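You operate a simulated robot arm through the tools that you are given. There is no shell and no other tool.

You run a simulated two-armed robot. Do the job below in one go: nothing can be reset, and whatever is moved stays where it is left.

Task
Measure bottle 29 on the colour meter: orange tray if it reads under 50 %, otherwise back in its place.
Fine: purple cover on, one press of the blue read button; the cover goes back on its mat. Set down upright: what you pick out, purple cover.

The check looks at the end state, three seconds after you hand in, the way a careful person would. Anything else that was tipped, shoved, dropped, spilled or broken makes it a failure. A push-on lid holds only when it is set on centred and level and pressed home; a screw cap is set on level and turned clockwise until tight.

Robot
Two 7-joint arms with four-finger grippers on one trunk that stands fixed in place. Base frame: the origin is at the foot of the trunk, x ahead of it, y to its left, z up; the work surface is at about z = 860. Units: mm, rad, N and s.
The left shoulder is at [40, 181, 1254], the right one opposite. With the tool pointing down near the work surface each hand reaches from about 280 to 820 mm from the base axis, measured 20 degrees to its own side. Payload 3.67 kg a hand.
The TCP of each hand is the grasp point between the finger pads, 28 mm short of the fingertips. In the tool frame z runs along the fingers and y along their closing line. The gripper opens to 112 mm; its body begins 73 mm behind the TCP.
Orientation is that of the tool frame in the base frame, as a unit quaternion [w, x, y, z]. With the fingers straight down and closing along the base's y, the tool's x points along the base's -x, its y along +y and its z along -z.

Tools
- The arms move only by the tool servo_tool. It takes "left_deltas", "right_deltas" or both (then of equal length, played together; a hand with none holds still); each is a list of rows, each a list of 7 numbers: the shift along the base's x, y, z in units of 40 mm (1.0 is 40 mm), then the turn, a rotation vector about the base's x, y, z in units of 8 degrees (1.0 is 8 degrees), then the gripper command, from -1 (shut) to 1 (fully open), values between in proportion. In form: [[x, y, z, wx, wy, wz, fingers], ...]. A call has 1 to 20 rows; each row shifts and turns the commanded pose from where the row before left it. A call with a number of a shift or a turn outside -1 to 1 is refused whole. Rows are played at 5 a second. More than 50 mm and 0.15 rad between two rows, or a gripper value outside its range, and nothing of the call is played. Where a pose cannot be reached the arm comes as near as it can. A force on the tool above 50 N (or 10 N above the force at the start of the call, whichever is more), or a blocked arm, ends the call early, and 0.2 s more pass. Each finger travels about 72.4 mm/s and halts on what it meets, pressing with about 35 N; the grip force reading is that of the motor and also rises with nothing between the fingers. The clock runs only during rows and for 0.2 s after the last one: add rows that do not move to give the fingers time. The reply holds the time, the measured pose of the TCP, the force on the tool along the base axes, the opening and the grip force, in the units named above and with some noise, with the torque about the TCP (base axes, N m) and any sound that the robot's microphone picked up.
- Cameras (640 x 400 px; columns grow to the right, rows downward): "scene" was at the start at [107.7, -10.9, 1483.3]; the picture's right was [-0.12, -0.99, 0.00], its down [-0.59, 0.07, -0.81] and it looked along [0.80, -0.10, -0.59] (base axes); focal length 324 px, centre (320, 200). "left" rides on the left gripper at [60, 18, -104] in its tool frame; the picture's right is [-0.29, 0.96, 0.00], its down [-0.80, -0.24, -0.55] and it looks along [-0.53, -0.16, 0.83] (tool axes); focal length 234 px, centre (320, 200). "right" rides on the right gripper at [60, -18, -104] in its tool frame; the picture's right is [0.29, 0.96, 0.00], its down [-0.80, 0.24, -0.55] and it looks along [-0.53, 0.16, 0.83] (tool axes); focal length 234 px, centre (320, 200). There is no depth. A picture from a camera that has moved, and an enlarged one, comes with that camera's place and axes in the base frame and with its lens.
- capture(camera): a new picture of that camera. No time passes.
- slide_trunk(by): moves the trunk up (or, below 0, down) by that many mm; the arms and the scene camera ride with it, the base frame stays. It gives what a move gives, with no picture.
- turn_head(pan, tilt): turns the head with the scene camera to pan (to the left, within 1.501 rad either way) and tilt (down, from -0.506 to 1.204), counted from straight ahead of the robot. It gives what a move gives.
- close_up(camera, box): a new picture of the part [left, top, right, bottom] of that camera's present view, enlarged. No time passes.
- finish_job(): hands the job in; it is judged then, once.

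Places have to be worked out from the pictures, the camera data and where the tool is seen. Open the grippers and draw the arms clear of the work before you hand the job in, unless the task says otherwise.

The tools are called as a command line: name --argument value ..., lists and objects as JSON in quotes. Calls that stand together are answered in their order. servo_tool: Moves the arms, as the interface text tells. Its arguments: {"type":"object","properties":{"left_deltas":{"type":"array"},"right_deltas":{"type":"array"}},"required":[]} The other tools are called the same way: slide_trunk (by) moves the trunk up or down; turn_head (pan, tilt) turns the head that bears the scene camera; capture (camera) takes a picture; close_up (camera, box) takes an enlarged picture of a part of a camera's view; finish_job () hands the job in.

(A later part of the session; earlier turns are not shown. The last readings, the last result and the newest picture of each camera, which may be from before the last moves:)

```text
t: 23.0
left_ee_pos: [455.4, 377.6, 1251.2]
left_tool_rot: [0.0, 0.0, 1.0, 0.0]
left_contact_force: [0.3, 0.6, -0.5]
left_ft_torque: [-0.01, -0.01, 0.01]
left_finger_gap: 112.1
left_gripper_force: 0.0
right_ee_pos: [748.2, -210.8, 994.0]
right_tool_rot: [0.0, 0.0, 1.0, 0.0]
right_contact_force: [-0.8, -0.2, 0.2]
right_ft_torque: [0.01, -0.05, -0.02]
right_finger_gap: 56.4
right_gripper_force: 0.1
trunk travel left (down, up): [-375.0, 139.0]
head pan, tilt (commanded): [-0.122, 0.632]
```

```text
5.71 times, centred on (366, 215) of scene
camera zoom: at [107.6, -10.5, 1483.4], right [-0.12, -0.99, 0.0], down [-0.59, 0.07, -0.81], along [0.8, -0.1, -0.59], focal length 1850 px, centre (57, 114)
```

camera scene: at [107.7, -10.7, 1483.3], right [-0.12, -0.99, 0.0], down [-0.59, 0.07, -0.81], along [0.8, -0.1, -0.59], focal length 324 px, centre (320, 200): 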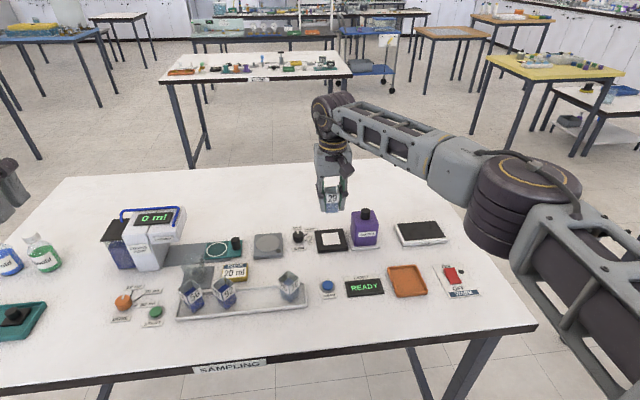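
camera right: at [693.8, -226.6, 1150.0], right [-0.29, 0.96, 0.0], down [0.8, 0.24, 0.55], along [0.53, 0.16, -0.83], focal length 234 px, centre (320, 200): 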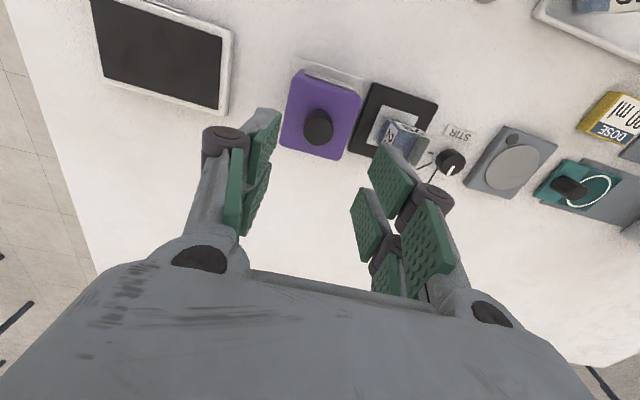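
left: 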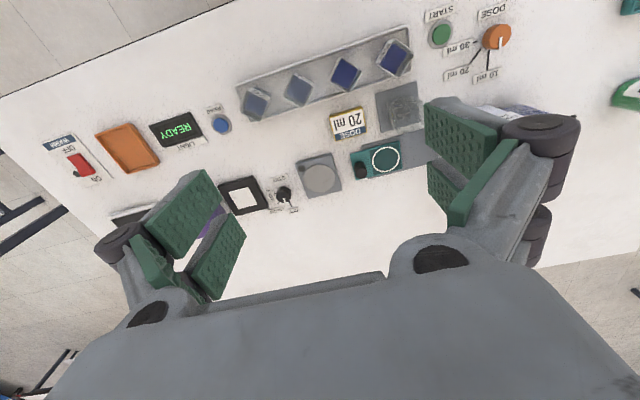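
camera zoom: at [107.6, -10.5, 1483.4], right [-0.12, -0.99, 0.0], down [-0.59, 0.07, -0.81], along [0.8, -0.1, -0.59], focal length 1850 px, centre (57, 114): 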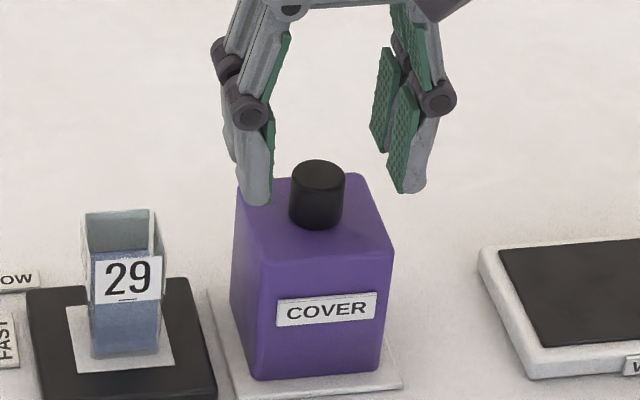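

The knob is centred between the fingers now (within about 1 mm). I lower to TCP z 972 so the tips stay just above the box top, then look.

servo_tool --right_deltas '[[-0.02, 0, -0.2, 0, 0, 0, 0.0], [0, 0, -0.2, 0, 0, 0, 0.0], [0, 0, -0.15, 0, 0, 0, 0.0], [0, 0, 0, 0, 0, 0, 0.0]]'

close_up --camera "scene" --box '[320, 180, 416, 240]'

close_up --camera "right" --box '[200, 80, 440, 230]'

```text
t: 24.0
left_ee_pos: [454.8, 377.3, 1251.5]
left_tool_rot: [0.0, 0.0, 1.0, -0.001]
left_contact_force: [-0.6, 0.8, 0.0]
left_ft_torque: [0.04, 0.04, -0.02]
left_finger_gap: 112.2
left_gripper_force: 0.0
right_ee_pos: [747.7, -211.6, 971.8]
right_tool_rot: [0.0, 0.0, 1.0, 0.0]
right_contact_force: [0.3, -0.6, 1.0]
right_ft_torque: [0.02, -0.01, -0.02]
right_finger_gap: 56.2
right_gripper_force: 0.0
trunk travel left (down, up): [-375.0, 139.0]
head pan, tilt (commanded): [-0.122, 0.632]
```

```text
6.67 times, centred on (368, 210) of scene
camera zoom: at [107.6, -10.8, 1483.3], right [-0.12, -0.99, 0.0], down [-0.59, 0.07, -0.81], along [0.8, -0.1, -0.59], focal length 2159 px, centre (0, 133)
```

zoom: 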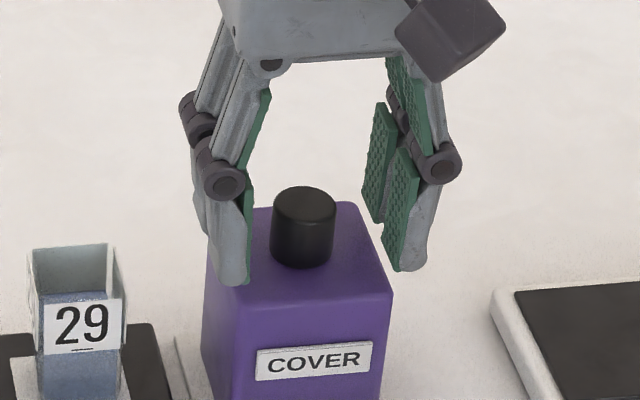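

```text
2.67 times, centred on (320, 155) of right
camera zoom: at [688.5, -230.3, 1076.1], right [-0.29, 0.96, 0.0], down [0.8, 0.24, 0.55], along [0.53, 0.16, -0.83], focal length 624 px, centre (320, 320)
```

zoom: 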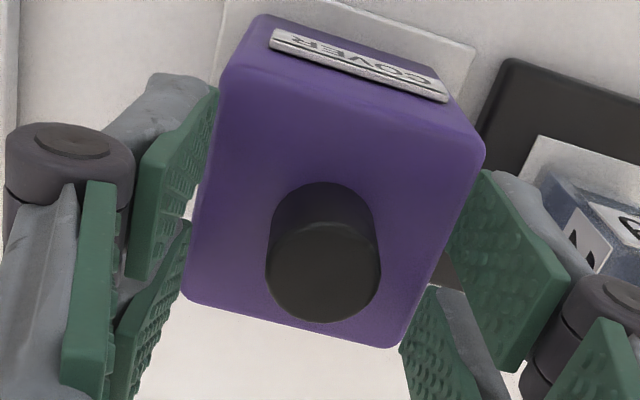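

The knob lies between the pads with the tips just above the box top. I close on the knob.

servo_tool --right_deltas '[[0, 0, 0, 0, 0, 0, -0.3], [0, 0, 0, 0, 0, 0, -0.5], [0, 0, 0, 0, 0, 0, -0.8], [0, 0, 0, 0, 0, 0, -0.8], [0, 0, 0, 0, 0, 0, -0.8]]'

close_up --camera "scene" --box '[320, 180, 416, 240]'

close_up --camera "right" --box '[200, 80, 440, 230]'

```text
t: 25.2
left_ee_pos: [455.5, 377.1, 1251.5]
left_tool_rot: [0.0, 0.0, 1.0, 0.0]
left_contact_force: [0.0, 0.5, 0.3]
left_ft_torque: [-0.01, 0.01, 0.0]
left_finger_gap: 112.1
left_gripper_force: 0.0
right_ee_pos: [747.3, -212.2, 972.7]
right_tool_rot: [0.0, 0.0, 1.0, 0.0]
right_contact_force: [-0.6, 0.7, 0.1]
right_ft_torque: [0.02, -0.06, 0.0]
right_finger_gap: 22.1
right_gripper_force: 34.6
trunk travel left (down, up): [-375.0, 139.0]
head pan, tilt (commanded): [-0.122, 0.632]
```

```text
6.67 times, centred on (368, 210) of scene
camera zoom: at [107.7, -10.7, 1483.3], right [-0.12, -0.99, 0.0], down [-0.59, 0.07, -0.81], along [0.8, -0.1, -0.59], focal length 2159 px, centre (0, 133)
```

zoom: 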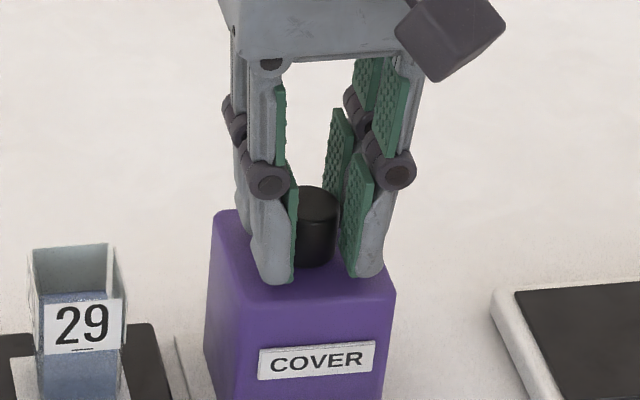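

```text
2.67 times, centred on (320, 155) of right
camera zoom: at [688.5, -230.1, 1076.3], right [-0.29, 0.96, 0.0], down [0.8, 0.24, 0.55], along [0.53, 0.16, -0.83], focal length 624 px, centre (320, 320)
```

zoom: 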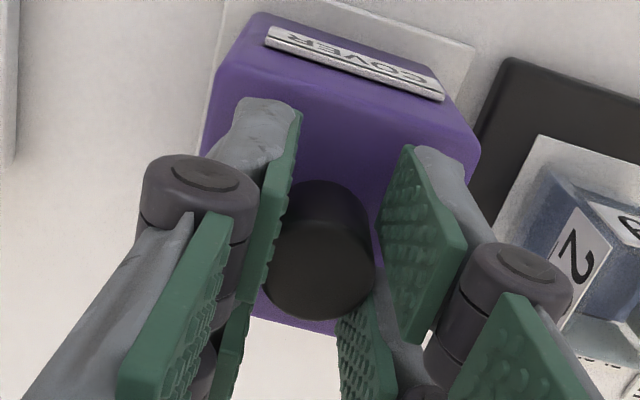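

The knob is gripped at 22 mm and 35 N. I lift the cover straight up slowly by about 90 mm and check that it comes level.

servo_tool --right_deltas '[[0, 0, 0.1, 0, 0, 0, -0.8], [0, 0, 0.2, 0, 0, 0, -0.8], [0, 0, 0.3, 0, 0, 0, -0.8], [0, 0, 0.4, 0, 0, 0, -0.8], [0, 0, 0.4, 0, 0, 0, -0.8], [0, 0, 0.4, 0, 0, 0, -0.8], [0, 0, 0.3, 0, 0, 0, -0.8], [0, 0, 0.2, 0, 0, 0, -0.8], [0, 0, 0, 0, 0, 0, -0.8]]'

close_up --camera "scene" --box '[290, 140, 434, 260]'

capture --camera "right"

```text
t: 27.2
left_ee_pos: [455.8, 376.7, 1251.9]
left_tool_rot: [0.0, -0.001, 1.0, 0.0]
left_contact_force: [-0.1, -1.1, 0.5]
left_ft_torque: [0.0, 0.01, -0.01]
left_finger_gap: 112.0
left_gripper_force: 0.1
right_ee_pos: [746.8, -211.3, 1064.3]
right_tool_rot: [0.0, 0.0, 1.0, 0.0]
right_contact_force: [-0.4, -0.4, -0.5]
right_ft_torque: [0.04, -0.01, -0.02]
right_finger_gap: 21.7
right_gripper_force: 34.8
trunk travel left (down, up): [-375.0, 139.0]
head pan, tilt (commanded): [-0.122, 0.632]
```

```text
3.33 times, centred on (362, 200) of scene
camera zoom: at [107.9, -10.8, 1483.3], right [-0.12, -0.99, 0.0], down [-0.59, 0.07, -0.81], along [0.8, -0.1, -0.59], focal length 1080 px, centre (180, 200)
```

zoom: 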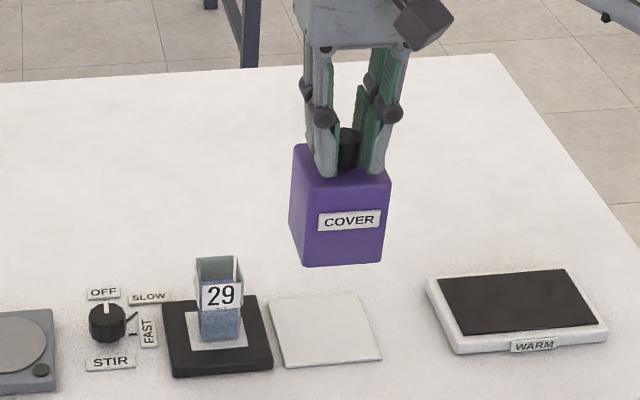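

```text
taken
camera right: at [688.3, -230.1, 1168.5], right [-0.29, 0.96, 0.0], down [0.8, 0.24, 0.55], along [0.53, 0.16, -0.83], focal length 234 px, centre (320, 200)
```

right: 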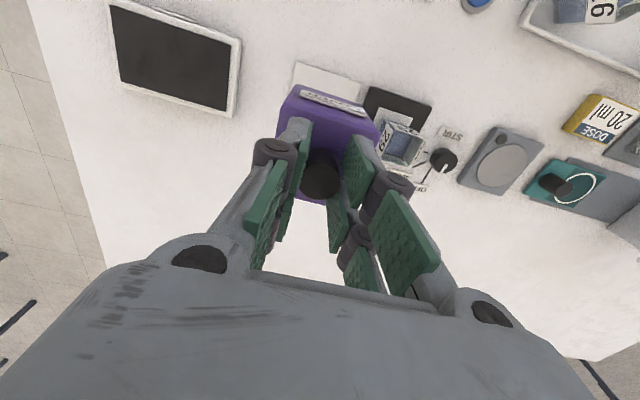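

The cover is lifted level and its mat is visible, centred at about [754, -210]. I move it over the bottle at [751.7, -120.7] at this height.

servo_tool --right_deltas '[[0, 0.15, 0, 0, 0, 0, -0.8], [0.02, 0.3, 0, 0, 0, 0, -0.8], [0.03, 0.4, 0, 0, 0, 0, -0.8], [0.03, 0.45, 0, 0, 0, 0, -0.8], [0.03, 0.4, 0, 0, 0, 0, -0.8], [0, 0.3, 0, 0, 0, 0, -0.8], [0, 0.17, 0, 0, 0, 0, -0.8], [0, 0.1, 0, 0, 0, 0, -0.8], [0, 0, 0, 0, 0, 0, -0.8]]'

close_up --camera "scene" --box '[282, 160, 410, 260]'

capture --camera "right"

```text
t: 29.2
left_ee_pos: [454.5, 376.4, 1251.1]
left_tool_rot: [-0.001, 0.0, 1.0, 0.0]
left_contact_force: [0.0, -0.3, 0.6]
left_ft_torque: [-0.02, 0.0, -0.02]
left_finger_gap: 112.2
left_gripper_force: 0.0
right_ee_pos: [751.8, -120.6, 1063.7]
right_tool_rot: [0.001, 0.0, 1.0, 0.001]
right_contact_force: [-0.6, -0.2, -0.7]
right_ft_torque: [-0.01, -0.01, 0.02]
right_finger_gap: 21.5
right_gripper_force: 35.5
trunk travel left (down, up): [-375.0, 139.0]
head pan, tilt (commanded): [-0.122, 0.632]
```

```text
4.00 times, centred on (346, 210) of scene
camera zoom: at [107.8, -10.9, 1483.3], right [-0.12, -0.99, 0.0], down [-0.59, 0.07, -0.81], along [0.8, -0.1, -0.59], focal length 1295 px, centre (216, 160)
```

zoom: 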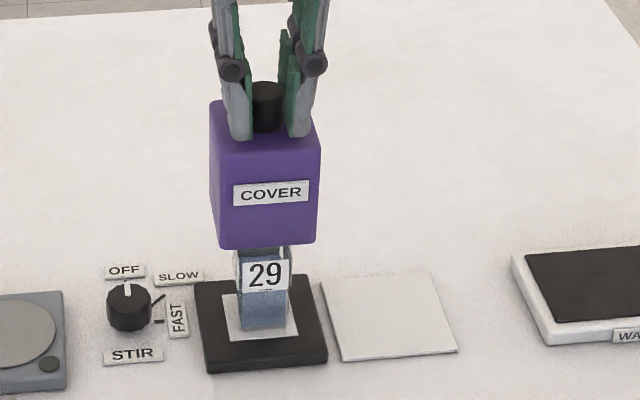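

```text
taken
camera right: at [692.3, -139.3, 1167.5], right [-0.29, 0.96, 0.0], down [0.8, 0.24, 0.55], along [0.53, 0.16, -0.83], focal length 234 px, centre (320, 200)
```

right: 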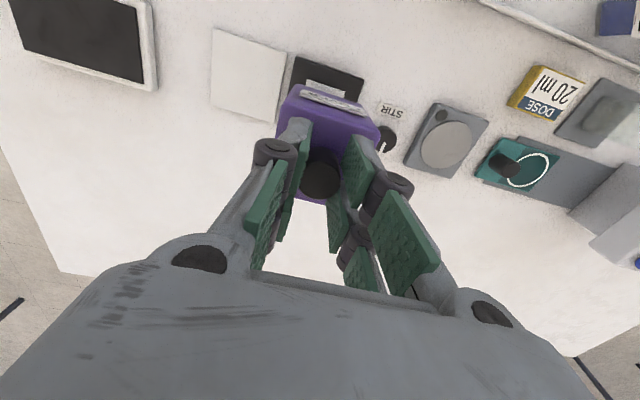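

In the scene view the cover is centred over the bottle sideways. I lower to just above the bottle's rim and check from the front.

servo_tool --right_deltas '[[0, 0, -0.2, 0, 0, 0, -0.8], [0, 0, -0.3, 0, 0, 0, -0.8], [0, 0, -0.15, 0, 0, 0, -0.8], [0, 0, 0, 0, 0, 0, -0.8]]'

close_up --camera "scene" --box '[298, 185, 394, 260]'

close_up --camera "right" --box '[240, 50, 400, 150]'

```text
t: 30.2
left_ee_pos: [455.7, 378.2, 1251.9]
left_tool_rot: [0.0, 0.0, 1.0, -0.001]
left_contact_force: [0.2, 0.7, 0.1]
left_ft_torque: [-0.04, 0.03, 0.01]
left_finger_gap: 112.0
left_gripper_force: 0.1
right_ee_pos: [750.9, -119.7, 1037.8]
right_tool_rot: [0.0, 0.0, 1.0, -0.001]
right_contact_force: [0.4, -0.1, -1.0]
right_ft_torque: [0.01, -0.04, 0.01]
right_finger_gap: 21.5
right_gripper_force: 34.8
trunk travel left (down, up): [-375.0, 139.0]
head pan, tilt (commanded): [-0.122, 0.632]
```

```text
5.33 times, centred on (346, 222) of scene
camera zoom: at [107.7, -10.7, 1483.3], right [-0.12, -0.99, 0.0], down [-0.59, 0.07, -0.81], along [0.8, -0.1, -0.59], focal length 1727 px, centre (181, 80)
```

zoom: 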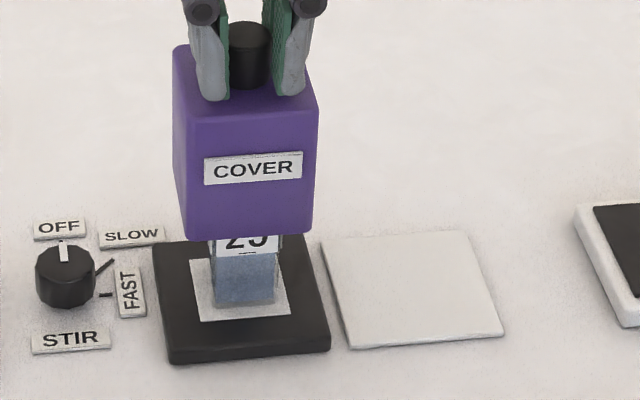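

```text
4.00 times, centred on (320, 100) of right
camera zoom: at [692.2, -139.2, 1141.9], right [-0.29, 0.96, 0.0], down [0.8, 0.24, 0.55], along [0.53, 0.16, -0.83], focal length 937 px, centre (320, 600)
```

zoom: 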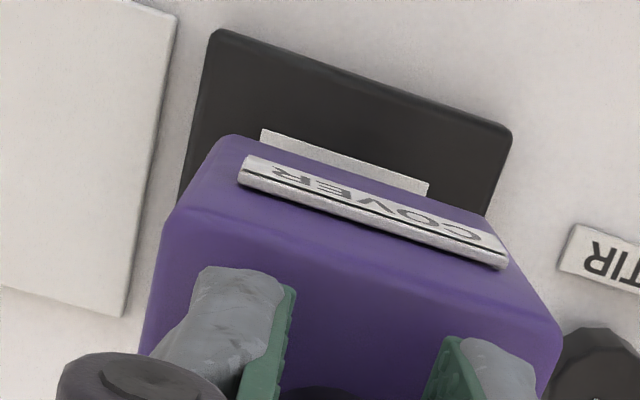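

The cover's front edge is about 29 mm nearer than the TCP, so it is centred on the hand and has about 8 mm clearance round the bottle. I lower over the bottle slowly, watching the force.

servo_tool --right_deltas '[[0, 0, -0.15, 0, 0, 0, -0.8], [0, 0, -0.15, 0, 0, 0, -0.8], [0, 0, -0.15, 0, 0, 0, -0.8], [0, 0, 0, 0, 0, 0, -0.8]]'

close_up --camera "scene" --box '[298, 185, 394, 260]'

```text
t: 31.2
left_ee_pos: [455.0, 377.4, 1251.0]
left_tool_rot: [0.0, 0.0, 1.0, -0.001]
left_contact_force: [0.1, -0.2, -0.1]
left_ft_torque: [-0.01, 0.01, -0.01]
left_finger_gap: 111.8
left_gripper_force: 0.1
right_ee_pos: [752.1, -120.8, 1021.2]
right_tool_rot: [0.0, 0.0, 1.0, 0.0]
right_contact_force: [0.4, -0.5, -0.3]
right_ft_torque: [0.01, -0.02, 0.0]
right_finger_gap: 21.2
right_gripper_force: 35.2
trunk travel left (down, up): [-375.0, 139.0]
head pan, tilt (commanded): [-0.122, 0.632]
```

```text
5.33 times, centred on (346, 222) of scene
camera zoom: at [107.7, -10.7, 1483.3], right [-0.12, -0.99, 0.0], down [-0.59, 0.07, -0.81], along [0.8, -0.1, -0.59], focal length 1727 px, centre (181, 80)
```

zoom: 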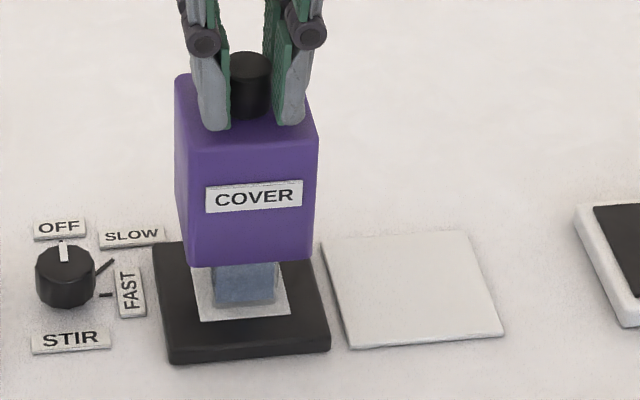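

No contact and the bottle is inside the cover. I continue down to z about 990.

servo_tool --right_deltas '[[0, 0, -0.15, 0, 0, 0, -0.8], [0, 0, -0.2, 0, 0, 0, -0.8], [0, 0, -0.2, 0, 0, 0, -0.8], [0, 0, -0.15, 0, 0, 0, -0.8], [0, 0, 0, 0, 0, 0, -0.8]]'

close_up --camera "scene" --box '[298, 185, 394, 260]'

```text
t: 32.4
left_ee_pos: [455.8, 378.1, 1250.1]
left_tool_rot: [0.0, 0.0, 1.0, 0.0]
left_contact_force: [0.2, 0.6, 0.5]
left_ft_torque: [0.02, 0.01, 0.01]
left_finger_gap: 112.4
left_gripper_force: 0.2
right_ee_pos: [751.9, -120.2, 991.6]
right_tool_rot: [0.001, 0.0, 1.0, 0.0]
right_contact_force: [0.1, 0.5, -0.5]
right_ft_torque: [0.03, 0.01, 0.03]
right_finger_gap: 21.3
right_gripper_force: 35.4
trunk travel left (down, up): [-375.0, 139.0]
head pan, tilt (commanded): [-0.122, 0.632]
```

```text
5.33 times, centred on (346, 222) of scene
camera zoom: at [107.7, -10.7, 1483.3], right [-0.12, -0.99, 0.0], down [-0.59, 0.07, -0.81], along [0.8, -0.1, -0.59], focal length 1727 px, centre (181, 80)
```

zoom: 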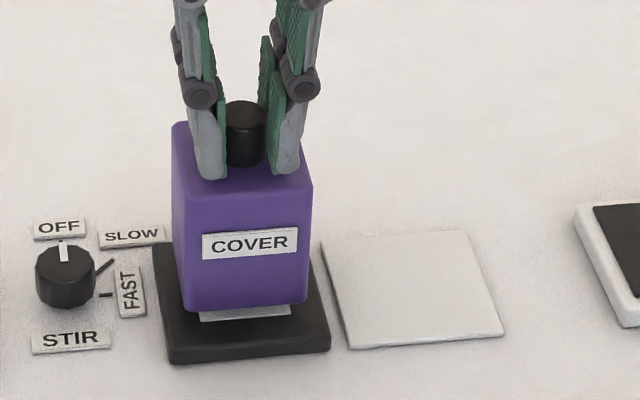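

No contact at 992; touchdown is expected near 979–982. I step down finely.

servo_tool --right_deltas '[[0, 0, -0.1, 0, 0, 0, -0.8], [0, 0, -0.075, 0, 0, 0, -0.8], [0, 0, 0, 0, 0, 0, -0.8]]'

servo_tool --right_deltas '[[0, 0, -0.05, 0, 0, 0, -0.8], [0, 0, 0, 0, 0, 0, -0.8]]'

```text
t: 33.2
left_ee_pos: [454.4, 378.6, 1251.9]
left_tool_rot: [0.0, 0.0, 1.0, 0.0]
left_contact_force: [0.7, -0.1, -0.6]
left_ft_torque: [-0.03, 0.01, 0.01]
left_finger_gap: 112.1
left_gripper_force: 0.0
right_ee_pos: [753.3, -119.9, 985.8]
right_tool_rot: [0.0, 0.0, 1.0, -0.001]
right_contact_force: [1.3, -0.7, -0.7]
right_ft_torque: [0.03, -0.01, -0.01]
right_finger_gap: 21.5
right_gripper_force: 35.0
trunk travel left (down, up): [-375.0, 139.0]
head pan, tilt (commanded): [-0.122, 0.632]
```

```text
t: 33.8
left_ee_pos: [454.8, 375.9, 1251.4]
left_tool_rot: [0.0, 0.0, 1.0, 0.001]
left_contact_force: [0.3, 1.3, -0.3]
left_ft_torque: [0.01, 0.02, 0.03]
left_finger_gap: 112.2
left_gripper_force: 0.0
right_ee_pos: [750.7, -121.3, 982.9]
right_tool_rot: [0.0, 0.0, 1.0, -0.001]
right_contact_force: [1.9, 0.0, -1.5]
right_ft_torque: [-0.02, 0.01, 0.04]
right_finger_gap: 21.3
right_gripper_force: 34.9
trunk travel left (down, up): [-375.0, 139.0]
head pan, tilt (commanded): [-0.122, 0.632]
```

Still free at 983. I continue with 1.5 mm steps.

servo_tool --right_deltas '[[0, 0, -0.04, 0, 0, 0, -0.8], [0, 0, 0, 0, 0, 0, -0.8]]'

servo_tool --right_deltas '[[0, 0, -0.04, 0, 0, 0, -0.8], [0, 0, 0, 0, 0, 0, -0.8]]'

close_up --camera "scene" --box '[298, 185, 394, 260]'

```text
t: 34.4
left_ee_pos: [455.4, 377.5, 1250.4]
left_tool_rot: [0.001, 0.0, 1.0, 0.0]
left_contact_force: [-0.6, 0.6, -0.3]
left_ft_torque: [0.0, 0.01, 0.02]
left_finger_gap: 112.2
left_gripper_force: 0.1
right_ee_pos: [751.9, -120.3, 981.9]
right_tool_rot: [0.0, 0.0, 1.0, 0.001]
right_contact_force: [0.6, 0.3, -0.6]
right_ft_torque: [0.02, 0.02, -0.02]
right_finger_gap: 21.0
right_gripper_force: 35.1
trunk travel left (down, up): [-375.0, 139.0]
head pan, tilt (commanded): [-0.122, 0.632]
```

```text
t: 35.0
left_ee_pos: [454.6, 377.2, 1251.6]
left_tool_rot: [0.0, 0.0, 1.0, 0.0]
left_contact_force: [-0.4, -0.4, -1.1]
left_ft_torque: [-0.01, -0.02, 0.0]
left_finger_gap: 112.0
left_gripper_force: 0.0
right_ee_pos: [751.3, -121.3, 980.6]
right_tool_rot: [0.0, -0.001, 1.0, 0.0]
right_contact_force: [-0.6, 0.2, -0.1]
right_ft_torque: [-0.02, -0.04, -0.01]
right_finger_gap: 20.9
right_gripper_force: 35.2
trunk travel left (down, up): [-375.0, 139.0]
head pan, tilt (commanded): [-0.122, 0.632]
```

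```text
5.33 times, centred on (346, 222) of scene
camera zoom: at [107.7, -10.7, 1483.4], right [-0.12, -0.99, 0.0], down [-0.59, 0.07, -0.81], along [0.8, -0.1, -0.59], focal length 1727 px, centre (181, 80)
```

zoom: 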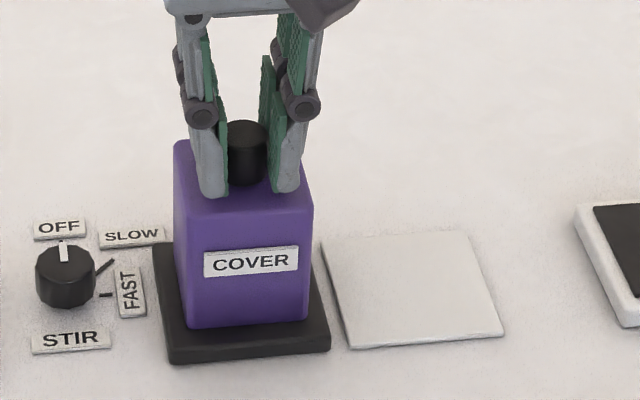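

The cover's lower edge is nearly on the frame. A few more 1 mm steps follow.

servo_tool --right_deltas '[[0, 0, -0.03, 0, 0, 0, -0.8], [0, 0, 0, 0, 0, 0, -0.8]]'

servo_tool --right_deltas '[[0, 0, -0.03, 0, 0, 0, -0.8], [0, 0, 0, 0, 0, 0, -0.8]]'

```text
t: 35.6
left_ee_pos: [454.8, 377.1, 1251.4]
left_tool_rot: [0.0, 0.0, 1.0, 0.0]
left_contact_force: [0.3, 0.7, -0.1]
left_ft_torque: [-0.04, -0.01, -0.02]
left_finger_gap: 112.2
left_gripper_force: 0.1
right_ee_pos: [752.5, -120.0, 979.3]
right_tool_rot: [0.0, 0.001, 1.0, 0.001]
right_contact_force: [1.8, -0.5, 8.5]
right_ft_torque: [-0.02, 0.09, -0.04]
right_finger_gap: 21.0
right_gripper_force: 34.7
trunk travel left (down, up): [-375.0, 139.0]
head pan, tilt (commanded): [-0.122, 0.632]
```

```text
t: 36.2
left_ee_pos: [453.2, 376.9, 1252.1]
left_tool_rot: [0.001, 0.001, 1.0, -0.001]
left_contact_force: [0.4, -0.2, 0.4]
left_ft_torque: [0.02, -0.04, -0.01]
left_finger_gap: 112.3
left_gripper_force: 0.0
right_ee_pos: [750.8, -120.4, 979.2]
right_tool_rot: [0.002, 0.0, 1.0, 0.001]
right_contact_force: [2.5, -0.8, 18.7]
right_ft_torque: [-0.03, 0.19, -0.01]
right_finger_gap: 21.1
right_gripper_force: 34.5
trunk travel left (down, up): [-375.0, 139.0]
head pan, tilt (commanded): [-0.122, 0.632]
```

The cover is down with about 19 N on it. I ease off 1 mm and open the fingers to release the knob.

servo_tool --right_deltas '[[0, 0, 0.035, 0, 0, 0, -0.8], [0, 0, 0, 0, 0, 0, -0.5], [0, 0, 0, 0, 0, 0, -0.3], [0, 0, 0, 0, 0, 0, 0.0], [0, 0, 0, 0, 0, 0, 0.0]]'

close_up --camera "scene" --box '[298, 185, 394, 260]'

capture --camera "right"

```text
t: 37.4
left_ee_pos: [454.9, 377.5, 1252.0]
left_tool_rot: [0.0, 0.0, 1.0, 0.0]
left_contact_force: [0.7, -0.2, 0.0]
left_ft_torque: [-0.01, -0.03, 0.01]
left_finger_gap: 111.9
left_gripper_force: 0.1
right_ee_pos: [751.5, -120.0, 979.5]
right_tool_rot: [0.0, 0.0, 1.0, -0.001]
right_contact_force: [-0.1, -0.4, -0.9]
right_ft_torque: [-0.01, -0.03, -0.02]
right_finger_gap: 56.0
right_gripper_force: 0.0
trunk travel left (down, up): [-375.0, 139.0]
head pan, tilt (commanded): [-0.122, 0.632]
```

```text
5.33 times, centred on (346, 222) of scene
camera zoom: at [107.5, -10.6, 1483.4], right [-0.12, -0.99, 0.0], down [-0.59, 0.07, -0.81], along [0.8, -0.1, -0.59], focal length 1727 px, centre (181, 80)
```

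zoom: 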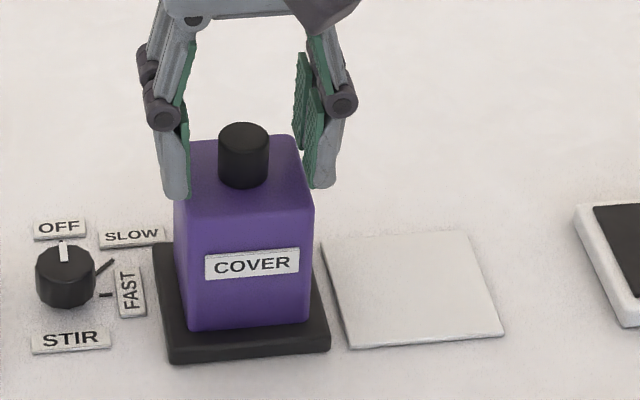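

```text
taken
camera right: at [692.5, -139.3, 1083.0], right [-0.29, 0.96, 0.0], down [0.8, 0.24, 0.55], along [0.53, 0.16, -0.83], focal length 234 px, centre (320, 200)
```

right: 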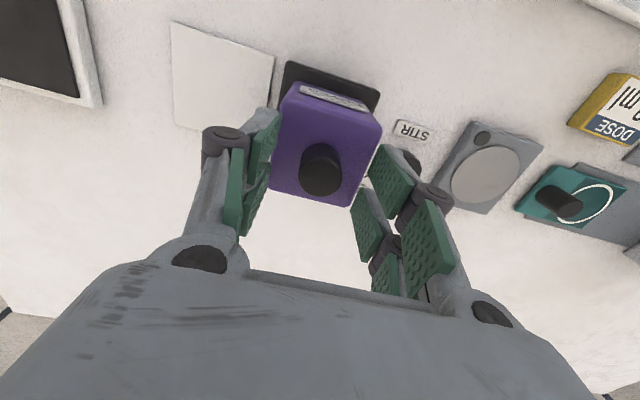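

The cover sits level and square on the pad, knob free. I raise the hand clear, go toward the READ button near [600, -90] and close the fingers to press with.

servo_tool --right_deltas '[[0, 0, 0.2, 0, 0, 0, 0.0], [0, 0, 0.4, 0, 0, 0, 0.0], [0, 0, 0.6, 0, 0, 0, 0.0], [-0.2, 0, 0.4, 0, 0, 0, 0.0], [-0.6, 0.1, 0, 0, 0, 0, 0.0], [-0.8, 0.2, 0, 0, 0, 0, -0.5], [-0.8, 0.2, 0, 0, 0, 0, -1], [-0.8, 0.2, -0.4, 0, 0, 0, -1], [-0.25, 0.07, -0.6, 0, 0, 0, -1], [0, 0, -0.6, 0, 0, 0, -1], [0, 0, 0, 0, 0, 0, -1]]'

capture --camera "right"

capture --camera "scene"

```text
t: 39.8
left_ee_pos: [455.8, 376.7, 1251.8]
left_tool_rot: [0.0, 0.001, 1.0, 0.0]
left_contact_force: [-0.3, 0.3, 0.6]
left_ft_torque: [0.0, -0.01, 0.0]
left_finger_gap: 112.0
left_gripper_force: 0.0
right_ee_pos: [613.9, -90.1, 979.0]
right_tool_rot: [0.0, 0.0, 1.0, 0.0]
right_contact_force: [0.7, 1.2, 0.1]
right_ft_torque: [0.0, 0.01, 0.0]
right_finger_gap: 0.0
right_gripper_force: 34.2
trunk travel left (down, up): [-375.0, 139.0]
head pan, tilt (commanded): [-0.122, 0.632]
```

```text
taken
camera right: at [554.3, -108.9, 1082.8], right [-0.29, 0.96, 0.0], down [0.8, 0.24, 0.55], along [0.53, 0.16, -0.83], focal length 234 px, centre (320, 200)
```

right: 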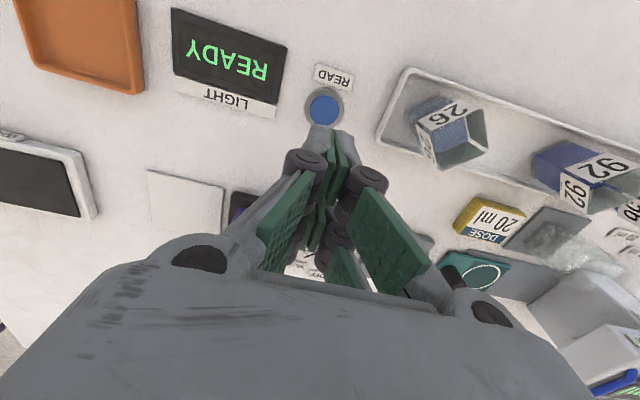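

```text
taken
camera scene: at [107.3, -10.7, 1483.4], right [-0.12, -0.99, 0.0], down [-0.59, 0.07, -0.81], along [0.8, -0.1, -0.59], focal length 324 px, centre (320, 200)
```

scene: 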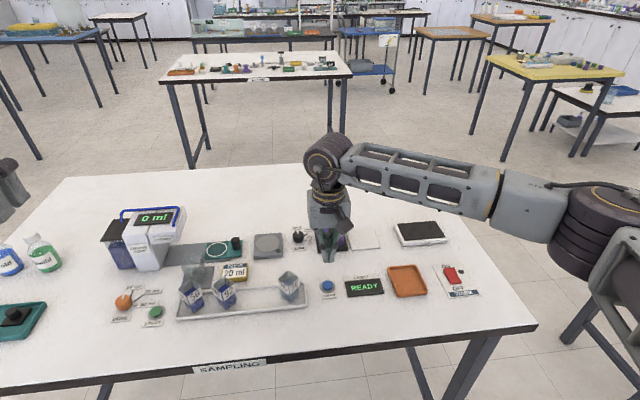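

close_up --camera "right" --box '[260, 50, 400, 170]'

close_up --camera "scene" --box '[290, 220, 410, 310]'

```text
3.33 times, centred on (330, 110) of right
camera zoom: at [554.3, -108.9, 1082.8], right [-0.29, 0.96, 0.0], down [0.8, 0.24, 0.55], along [0.53, 0.16, -0.83], focal length 781 px, centre (287, 500)
```

zoom: 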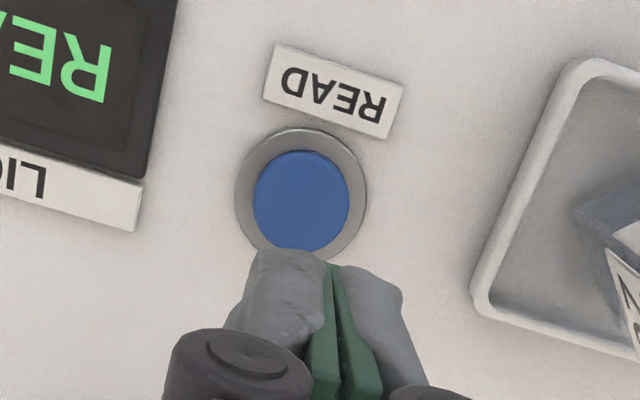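

```text
4.44 times, centred on (350, 265) of scene
camera zoom: at [107.3, -10.7, 1483.4], right [-0.12, -0.99, 0.0], down [-0.59, 0.07, -0.81], along [0.8, -0.1, -0.59], focal length 1439 px, centre (187, -89)
```

zoom: 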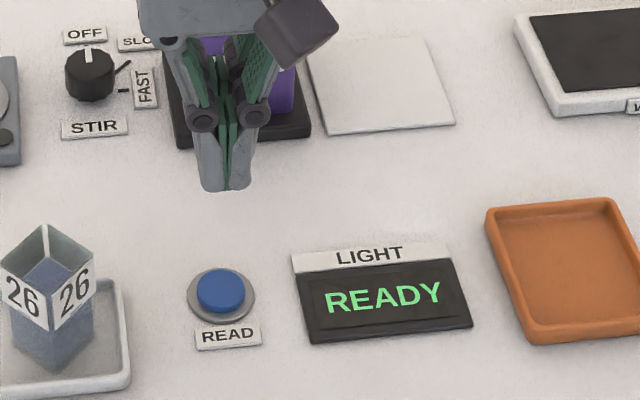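

The button cap is at about [598, -91], right under the nearer finger pair (16 mm nearer than the TCP). I lower to put the tips about 10 mm above the cap.

servo_tool --right_deltas '[[-0.025, 0, -0.4, 0, 0, 0, -1], [0, 0, -0.5, 0, 0, 0, -1], [0, 0, -0.45, 0, 0, 0, -1], [0, 0, -0.25, 0, 0, 0, -1], [0, 0, 0, 0, 0, 0, -1]]'

close_up --camera "scene" --box '[290, 230, 410, 320]'

close_up --camera "right" --box '[260, 50, 400, 170]'

```text
t: 41.0
left_ee_pos: [455.1, 377.2, 1251.3]
left_tool_rot: [0.0, 0.0, 1.0, 0.0]
left_contact_force: [-0.8, -0.5, 0.0]
left_ft_torque: [0.03, -0.01, -0.01]
left_finger_gap: 112.3
left_gripper_force: 0.0
right_ee_pos: [613.3, -90.8, 914.2]
right_tool_rot: [0.0, 0.0, 1.0, 0.001]
right_contact_force: [-0.1, 0.4, 0.6]
right_ft_torque: [0.01, -0.01, 0.01]
right_finger_gap: 0.0
right_gripper_force: 34.9
trunk travel left (down, up): [-375.0, 139.0]
head pan, tilt (commanded): [-0.122, 0.632]
```

```text
4.44 times, centred on (350, 275) of scene
camera zoom: at [107.5, -10.7, 1483.4], right [-0.12, -0.99, 0.0], down [-0.59, 0.07, -0.81], along [0.8, -0.1, -0.59], focal length 1439 px, centre (187, -133)
```

zoom: 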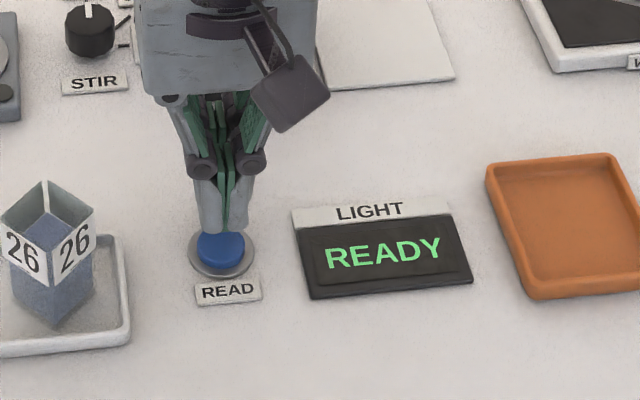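

```text
3.33 times, centred on (330, 110) of right
camera zoom: at [554.3, -109.1, 1018.8], right [-0.29, 0.96, 0.0], down [0.8, 0.24, 0.55], along [0.53, 0.16, -0.83], focal length 781 px, centre (287, 500)
```

zoom: 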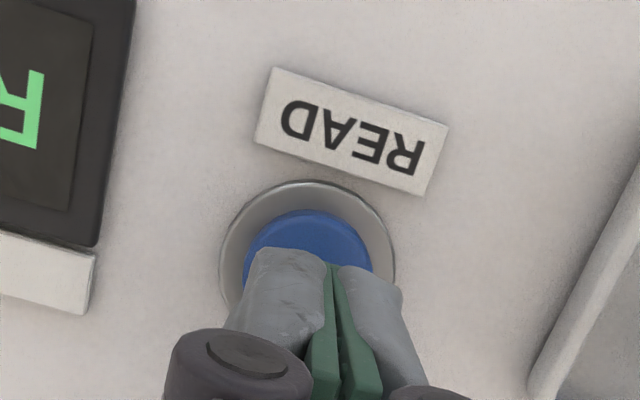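

The tips are aligned with the blue cap and the display still shows READY. I go down in small steps, watching force, sound and display.

servo_tool --right_deltas '[[0, 0, -0.1, 0, 0, 0, -1], [0, 0, -0.1, 0, 0, 0, -1], [0, 0, 0, 0, 0, 0, -1]]'

servo_tool --right_deltas '[[0, 0, -0.075, 0, 0, 0, -1], [0, 0, 0, 0, 0, 0, -1]]'

```text
t: 41.8
left_ee_pos: [455.9, 376.9, 1250.4]
left_tool_rot: [0.0, 0.001, 1.0, 0.0]
left_contact_force: [0.3, 0.6, -0.1]
left_ft_torque: [-0.02, -0.02, 0.0]
left_finger_gap: 111.8
left_gripper_force: 0.1
right_ee_pos: [612.6, -90.1, 907.0]
right_tool_rot: [0.001, 0.0, 1.0, 0.0]
right_contact_force: [-0.3, -0.6, -1.0]
right_ft_torque: [0.0, 0.03, -0.02]
right_finger_gap: 0.0
right_gripper_force: 34.6
trunk travel left (down, up): [-375.0, 139.0]
head pan, tilt (commanded): [-0.122, 0.632]
```

```text
t: 42.4
left_ee_pos: [455.9, 377.1, 1250.4]
left_tool_rot: [0.0, 0.0, 1.0, 0.0]
left_contact_force: [0.0, -0.3, 0.3]
left_ft_torque: [0.01, 0.0, -0.02]
left_finger_gap: 111.9
left_gripper_force: 0.0
right_ee_pos: [612.6, -89.8, 902.6]
right_tool_rot: [0.001, 0.0, 1.0, 0.0]
right_contact_force: [-0.2, 0.6, -0.1]
right_ft_torque: [0.01, 0.0, -0.03]
right_finger_gap: 0.0
right_gripper_force: 34.9
trunk travel left (down, up): [-375.0, 139.0]
head pan, tilt (commanded): [-0.122, 0.632]
```

No contact yet at 903. I step on down by 2 mm each.

servo_tool --right_deltas '[[0, 0, -0.05, 0, 0, 0, -1], [0, 0, 0, 0, 0, 0, -1]]'

close_up --camera "scene" --box '[290, 230, 410, 320]'

```text
t: 43.0
left_ee_pos: [456.5, 377.5, 1250.8]
left_tool_rot: [0.0, 0.0, 1.0, 0.0]
left_contact_force: [0.5, -0.3, 0.3]
left_ft_torque: [0.04, 0.01, -0.01]
left_finger_gap: 112.0
left_gripper_force: 0.1
right_ee_pos: [613.7, -90.6, 902.3]
right_tool_rot: [0.0, 0.0, 1.0, 0.0]
right_contact_force: [-0.8, -0.8, -0.2]
right_ft_torque: [-0.02, 0.01, -0.01]
right_finger_gap: 0.0
right_gripper_force: 34.8
trunk travel left (down, up): [-375.0, 139.0]
head pan, tilt (commanded): [-0.122, 0.632]
```

```text
4.44 times, centred on (350, 275) of scene
camera zoom: at [107.6, -10.7, 1483.3], right [-0.12, -0.99, 0.0], down [-0.59, 0.07, -0.81], along [0.8, -0.1, -0.59], focal length 1439 px, centre (187, -133)
```

zoom: 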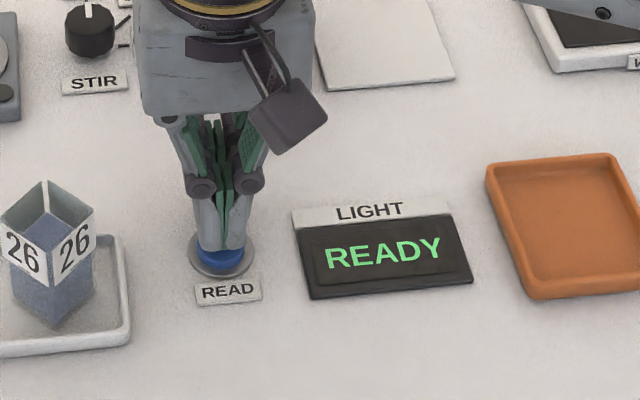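

The tips are just above the cap. I keep stepping down.

servo_tool --right_deltas '[[0, 0, -0.05, 0, 0, 0, -1], [0, 0, 0, 0, 0, 0, -1]]'

close_up --camera "scene" --box '[290, 230, 410, 320]'

```text
t: 43.6
left_ee_pos: [455.9, 377.3, 1250.9]
left_tool_rot: [0.0, -0.001, 1.0, 0.0]
left_contact_force: [0.6, 0.6, -0.4]
left_ft_torque: [0.01, 0.0, -0.02]
left_finger_gap: 112.2
left_gripper_force: 0.0
right_ee_pos: [614.7, -89.5, 900.2]
right_tool_rot: [-0.001, 0.001, 1.0, 0.0]
right_contact_force: [0.0, -0.4, -0.3]
right_ft_torque: [0.05, -0.04, -0.01]
right_finger_gap: 0.0
right_gripper_force: 34.4
trunk travel left (down, up): [-375.0, 139.0]
head pan, tilt (commanded): [-0.122, 0.632]
```

```text
4.44 times, centred on (350, 275) of scene
camera zoom: at [107.6, -10.7, 1483.3], right [-0.12, -0.99, 0.0], down [-0.59, 0.07, -0.81], along [0.8, -0.1, -0.59], focal length 1439 px, centre (187, -133)
```

zoom: 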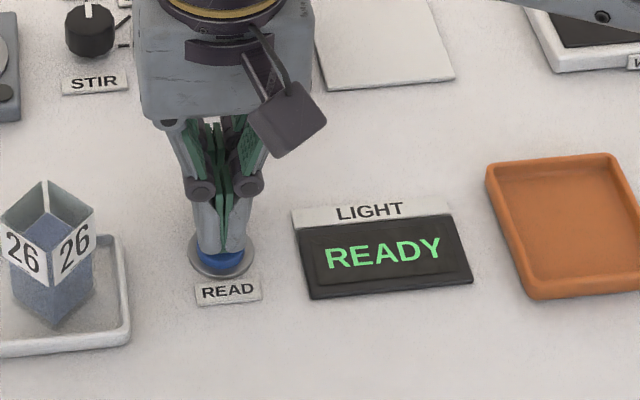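

Still about zero force and READY. I continue with another 2 mm.

servo_tool --right_deltas '[[0, 0, -0.05, 0, 0, 0, -1], [0, 0, 0, 0, 0, 0, -1]]'

close_up --camera "scene" --box '[290, 230, 410, 320]'

```text
t: 44.2
left_ee_pos: [455.5, 377.3, 1251.0]
left_tool_rot: [0.0, 0.0, 1.0, 0.0]
left_contact_force: [0.4, 0.3, -0.3]
left_ft_torque: [0.02, 0.02, 0.04]
left_finger_gap: 112.2
left_gripper_force: 0.0
right_ee_pos: [611.9, -88.8, 898.1]
right_tool_rot: [-0.001, 0.0, 1.0, -0.001]
right_contact_force: [-0.1, 0.0, 0.2]
right_ft_torque: [-0.02, 0.02, 0.0]
right_finger_gap: 0.0
right_gripper_force: 34.9
trunk travel left (down, up): [-375.0, 139.0]
head pan, tilt (commanded): [-0.122, 0.632]
```

```text
4.44 times, centred on (350, 275) of scene
camera zoom: at [107.6, -10.7, 1483.3], right [-0.12, -0.99, 0.0], down [-0.59, 0.07, -0.81], along [0.8, -0.1, -0.59], focal length 1439 px, centre (187, -133)
```

zoom: 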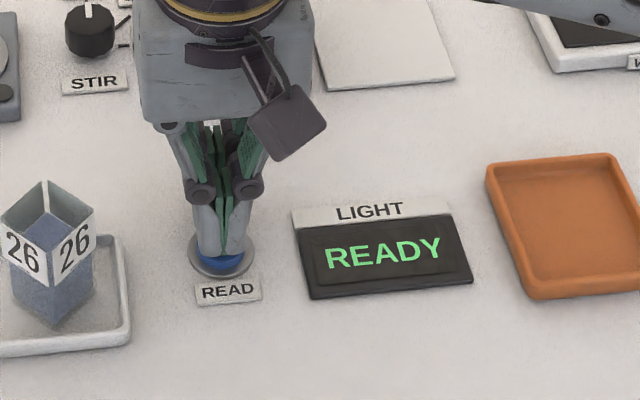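

No contact at 898. Continuing in 1.5–2 mm steps.

servo_tool --right_deltas '[[0, 0, -0.05, 0, 0, 0, -1], [0, 0, 0, 0, 0, 0, -1]]'

close_up --camera "scene" --box '[290, 230, 410, 320]'

```text
t: 44.8
left_ee_pos: [454.4, 377.5, 1252.0]
left_tool_rot: [0.001, 0.0, 1.0, 0.001]
left_contact_force: [-0.1, -0.6, -1.3]
left_ft_torque: [0.0, 0.0, 0.0]
left_finger_gap: 112.0
left_gripper_force: 0.0
right_ee_pos: [613.2, -88.7, 896.1]
right_tool_rot: [0.0, 0.0, 1.0, 0.0]
right_contact_force: [-0.5, 0.4, 0.6]
right_ft_torque: [-0.02, 0.0, 0.02]
right_finger_gap: 0.2
right_gripper_force: 35.2
trunk travel left (down, up): [-375.0, 139.0]
head pan, tilt (commanded): [-0.122, 0.632]
```

```text
4.44 times, centred on (350, 275) of scene
camera zoom: at [107.6, -10.7, 1483.3], right [-0.12, -0.99, 0.0], down [-0.59, 0.07, -0.81], along [0.8, -0.1, -0.59], focal length 1439 px, centre (187, -133)
```

zoom: 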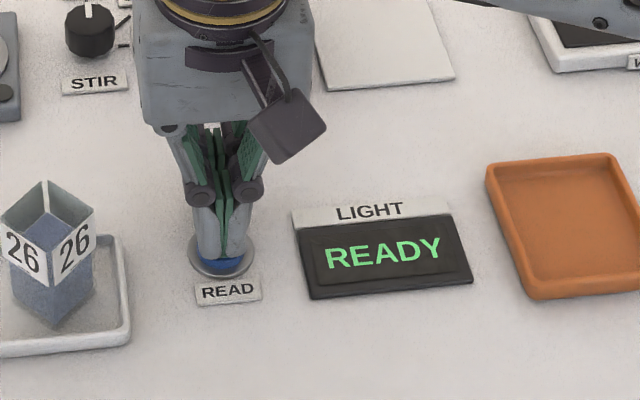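

close_up --camera "right" --box '[260, 90, 400, 190]'

close_up --camera "scene" --box '[325, 265, 365, 305]'

```text
4.00 times, centred on (330, 140) of right
camera zoom: at [553.6, -108.4, 999.6], right [-0.29, 0.96, 0.0], down [0.8, 0.24, 0.55], along [0.53, 0.16, -0.83], focal length 937 px, centre (280, 440)
```

zoom: 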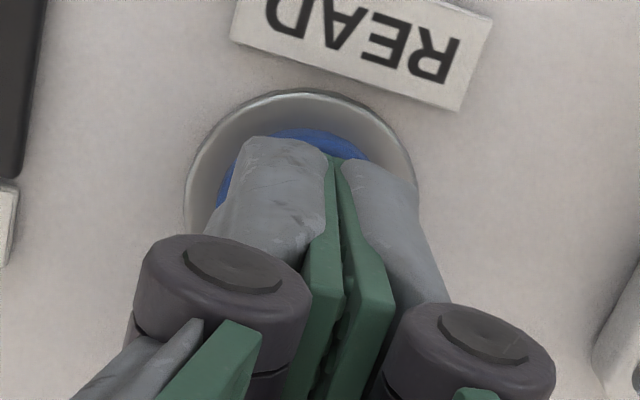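

```text
10.00 times, centred on (345, 285) of scene
camera zoom: at [107.6, -10.7, 1483.3], right [-0.12, -0.99, 0.0], down [-0.59, 0.07, -0.81], along [0.8, -0.1, -0.59], focal length 3238 px, centre (70, -650)
```

zoom: 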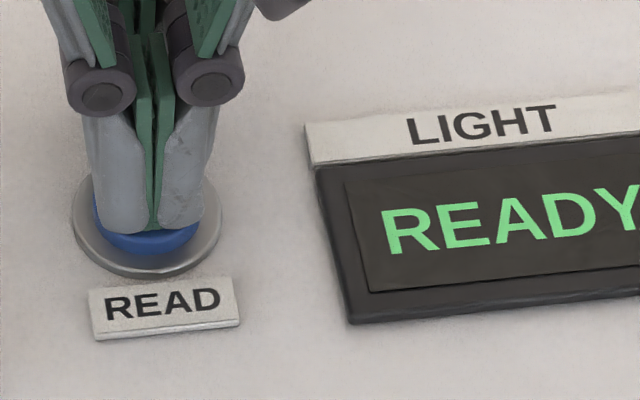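

The tips are centred over the cap and practically touching. I press on down in small steps.

servo_tool --right_deltas '[[0, 0, -0.05, 0, 0, 0, -1], [0, 0, 0, 0, 0, 0, -1]]'

close_up --camera "scene" --box '[320, 260, 400, 310]'

```text
t: 45.4
left_ee_pos: [455.6, 376.8, 1250.6]
left_tool_rot: [0.0, 0.0, 1.0, 0.001]
left_contact_force: [-0.6, -0.7, 0.3]
left_ft_torque: [-0.01, 0.01, -0.01]
left_finger_gap: 112.0
left_gripper_force: 0.1
right_ee_pos: [612.3, -89.7, 893.4]
right_tool_rot: [0.0, 0.0, 1.0, -0.001]
right_contact_force: [0.5, 0.3, 0.1]
right_ft_torque: [0.01, 0.0, -0.03]
right_finger_gap: 0.0
right_gripper_force: 34.9
trunk travel left (down, up): [-375.0, 139.0]
head pan, tilt (commanded): [-0.122, 0.632]
```

```text
8.00 times, centred on (360, 285) of scene
camera zoom: at [107.6, -10.7, 1483.3], right [-0.12, -0.99, 0.0], down [-0.59, 0.07, -0.81], along [0.8, -0.1, -0.59], focal length 2591 px, centre (0, -480)
```

zoom: 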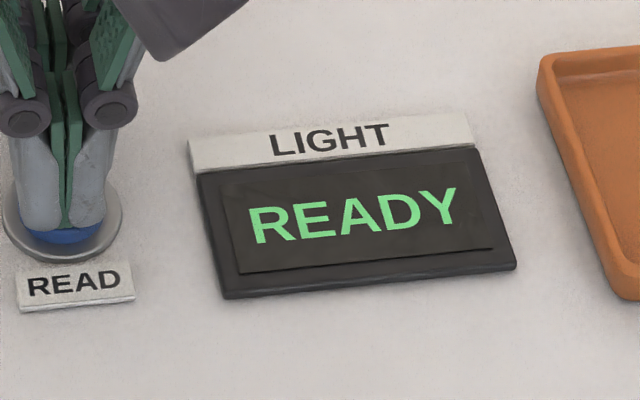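

Still no force. I continue carefully by about 1.5 mm.

servo_tool --right_deltas '[[0, 0, -0.04, 0, 0, 0, -1], [0, 0, 0, 0, 0, 0, -1]]'

close_up --camera "scene" --box '[320, 260, 400, 310]'

```text
t: 46.0
left_ee_pos: [455.1, 376.9, 1250.4]
left_tool_rot: [0.0, 0.0, 1.0, 0.0]
left_contact_force: [-0.6, 0.6, 0.0]
left_ft_torque: [0.04, 0.0, -0.01]
left_finger_gap: 111.9
left_gripper_force: 0.1
right_ee_pos: [613.1, -88.3, 892.9]
right_tool_rot: [0.0, -0.001, 1.0, -0.001]
right_contact_force: [-0.9, -0.4, 0.6]
right_ft_torque: [-0.01, 0.0, 0.01]
right_finger_gap: 6.1
right_gripper_force: 36.0
trunk travel left (down, up): [-375.0, 139.0]
head pan, tilt (commanded): [-0.122, 0.632]
```

```text
8.00 times, centred on (360, 285) of scene
camera zoom: at [107.6, -10.7, 1483.4], right [-0.12, -0.99, 0.0], down [-0.59, 0.07, -0.81], along [0.8, -0.1, -0.59], focal length 2591 px, centre (0, -480)
```

zoom: 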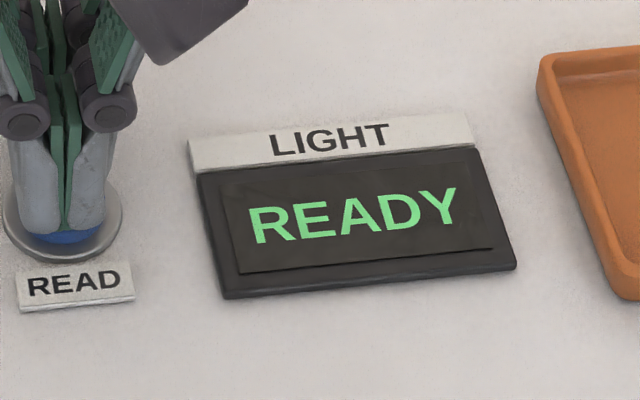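

The gap reading jumped to 6 mm, perhaps the tips spreading on the cap. I hold still one moment and look again.

servo_tool --right_deltas '[[0, 0, 0, 0, 0, 0, -1], [0, 0, 0, 0, 0, 0, -1]]'

close_up --camera "right" --box '[260, 90, 400, 190]'

close_up --camera "scene" --box '[320, 260, 400, 310]'

```text
t: 46.6
left_ee_pos: [455.1, 376.6, 1250.9]
left_tool_rot: [0.0, 0.001, 1.0, 0.0]
left_contact_force: [0.1, -0.7, 0.0]
left_ft_torque: [-0.02, 0.0, 0.02]
left_finger_gap: 112.1
left_gripper_force: 0.1
right_ee_pos: [612.0, -88.5, 892.8]
right_tool_rot: [0.0, -0.001, 1.0, 0.0]
right_contact_force: [-0.9, 0.0, 1.0]
right_ft_torque: [-0.02, 0.02, 0.02]
right_finger_gap: 5.8
right_gripper_force: 35.4
trunk travel left (down, up): [-375.0, 139.0]
head pan, tilt (commanded): [-0.122, 0.632]
```

```text
4.00 times, centred on (330, 140) of right
camera zoom: at [553.7, -107.8, 996.4], right [-0.29, 0.96, 0.0], down [0.8, 0.24, 0.55], along [0.53, 0.16, -0.83], focal length 937 px, centre (280, 440)
```

zoom: 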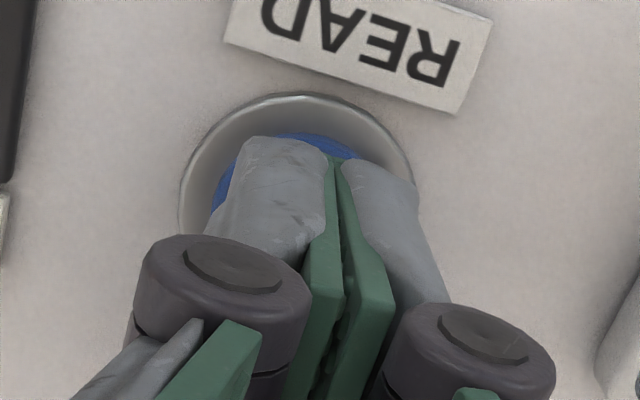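

```text
8.00 times, centred on (360, 285) of scene
camera zoom: at [107.6, -10.7, 1483.3], right [-0.12, -0.99, 0.0], down [-0.59, 0.07, -0.81], along [0.8, -0.1, -0.59], focal length 2591 px, centre (0, -480)
```

zoom: 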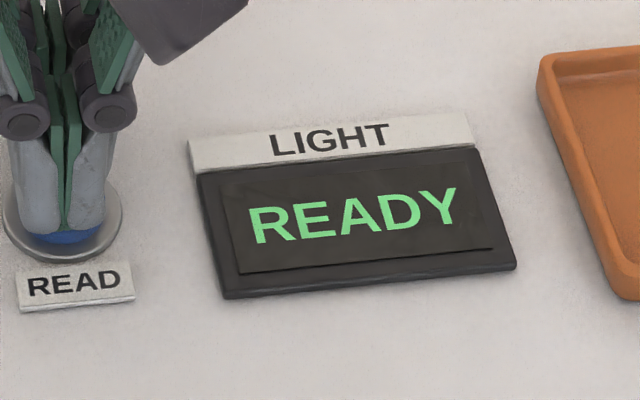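

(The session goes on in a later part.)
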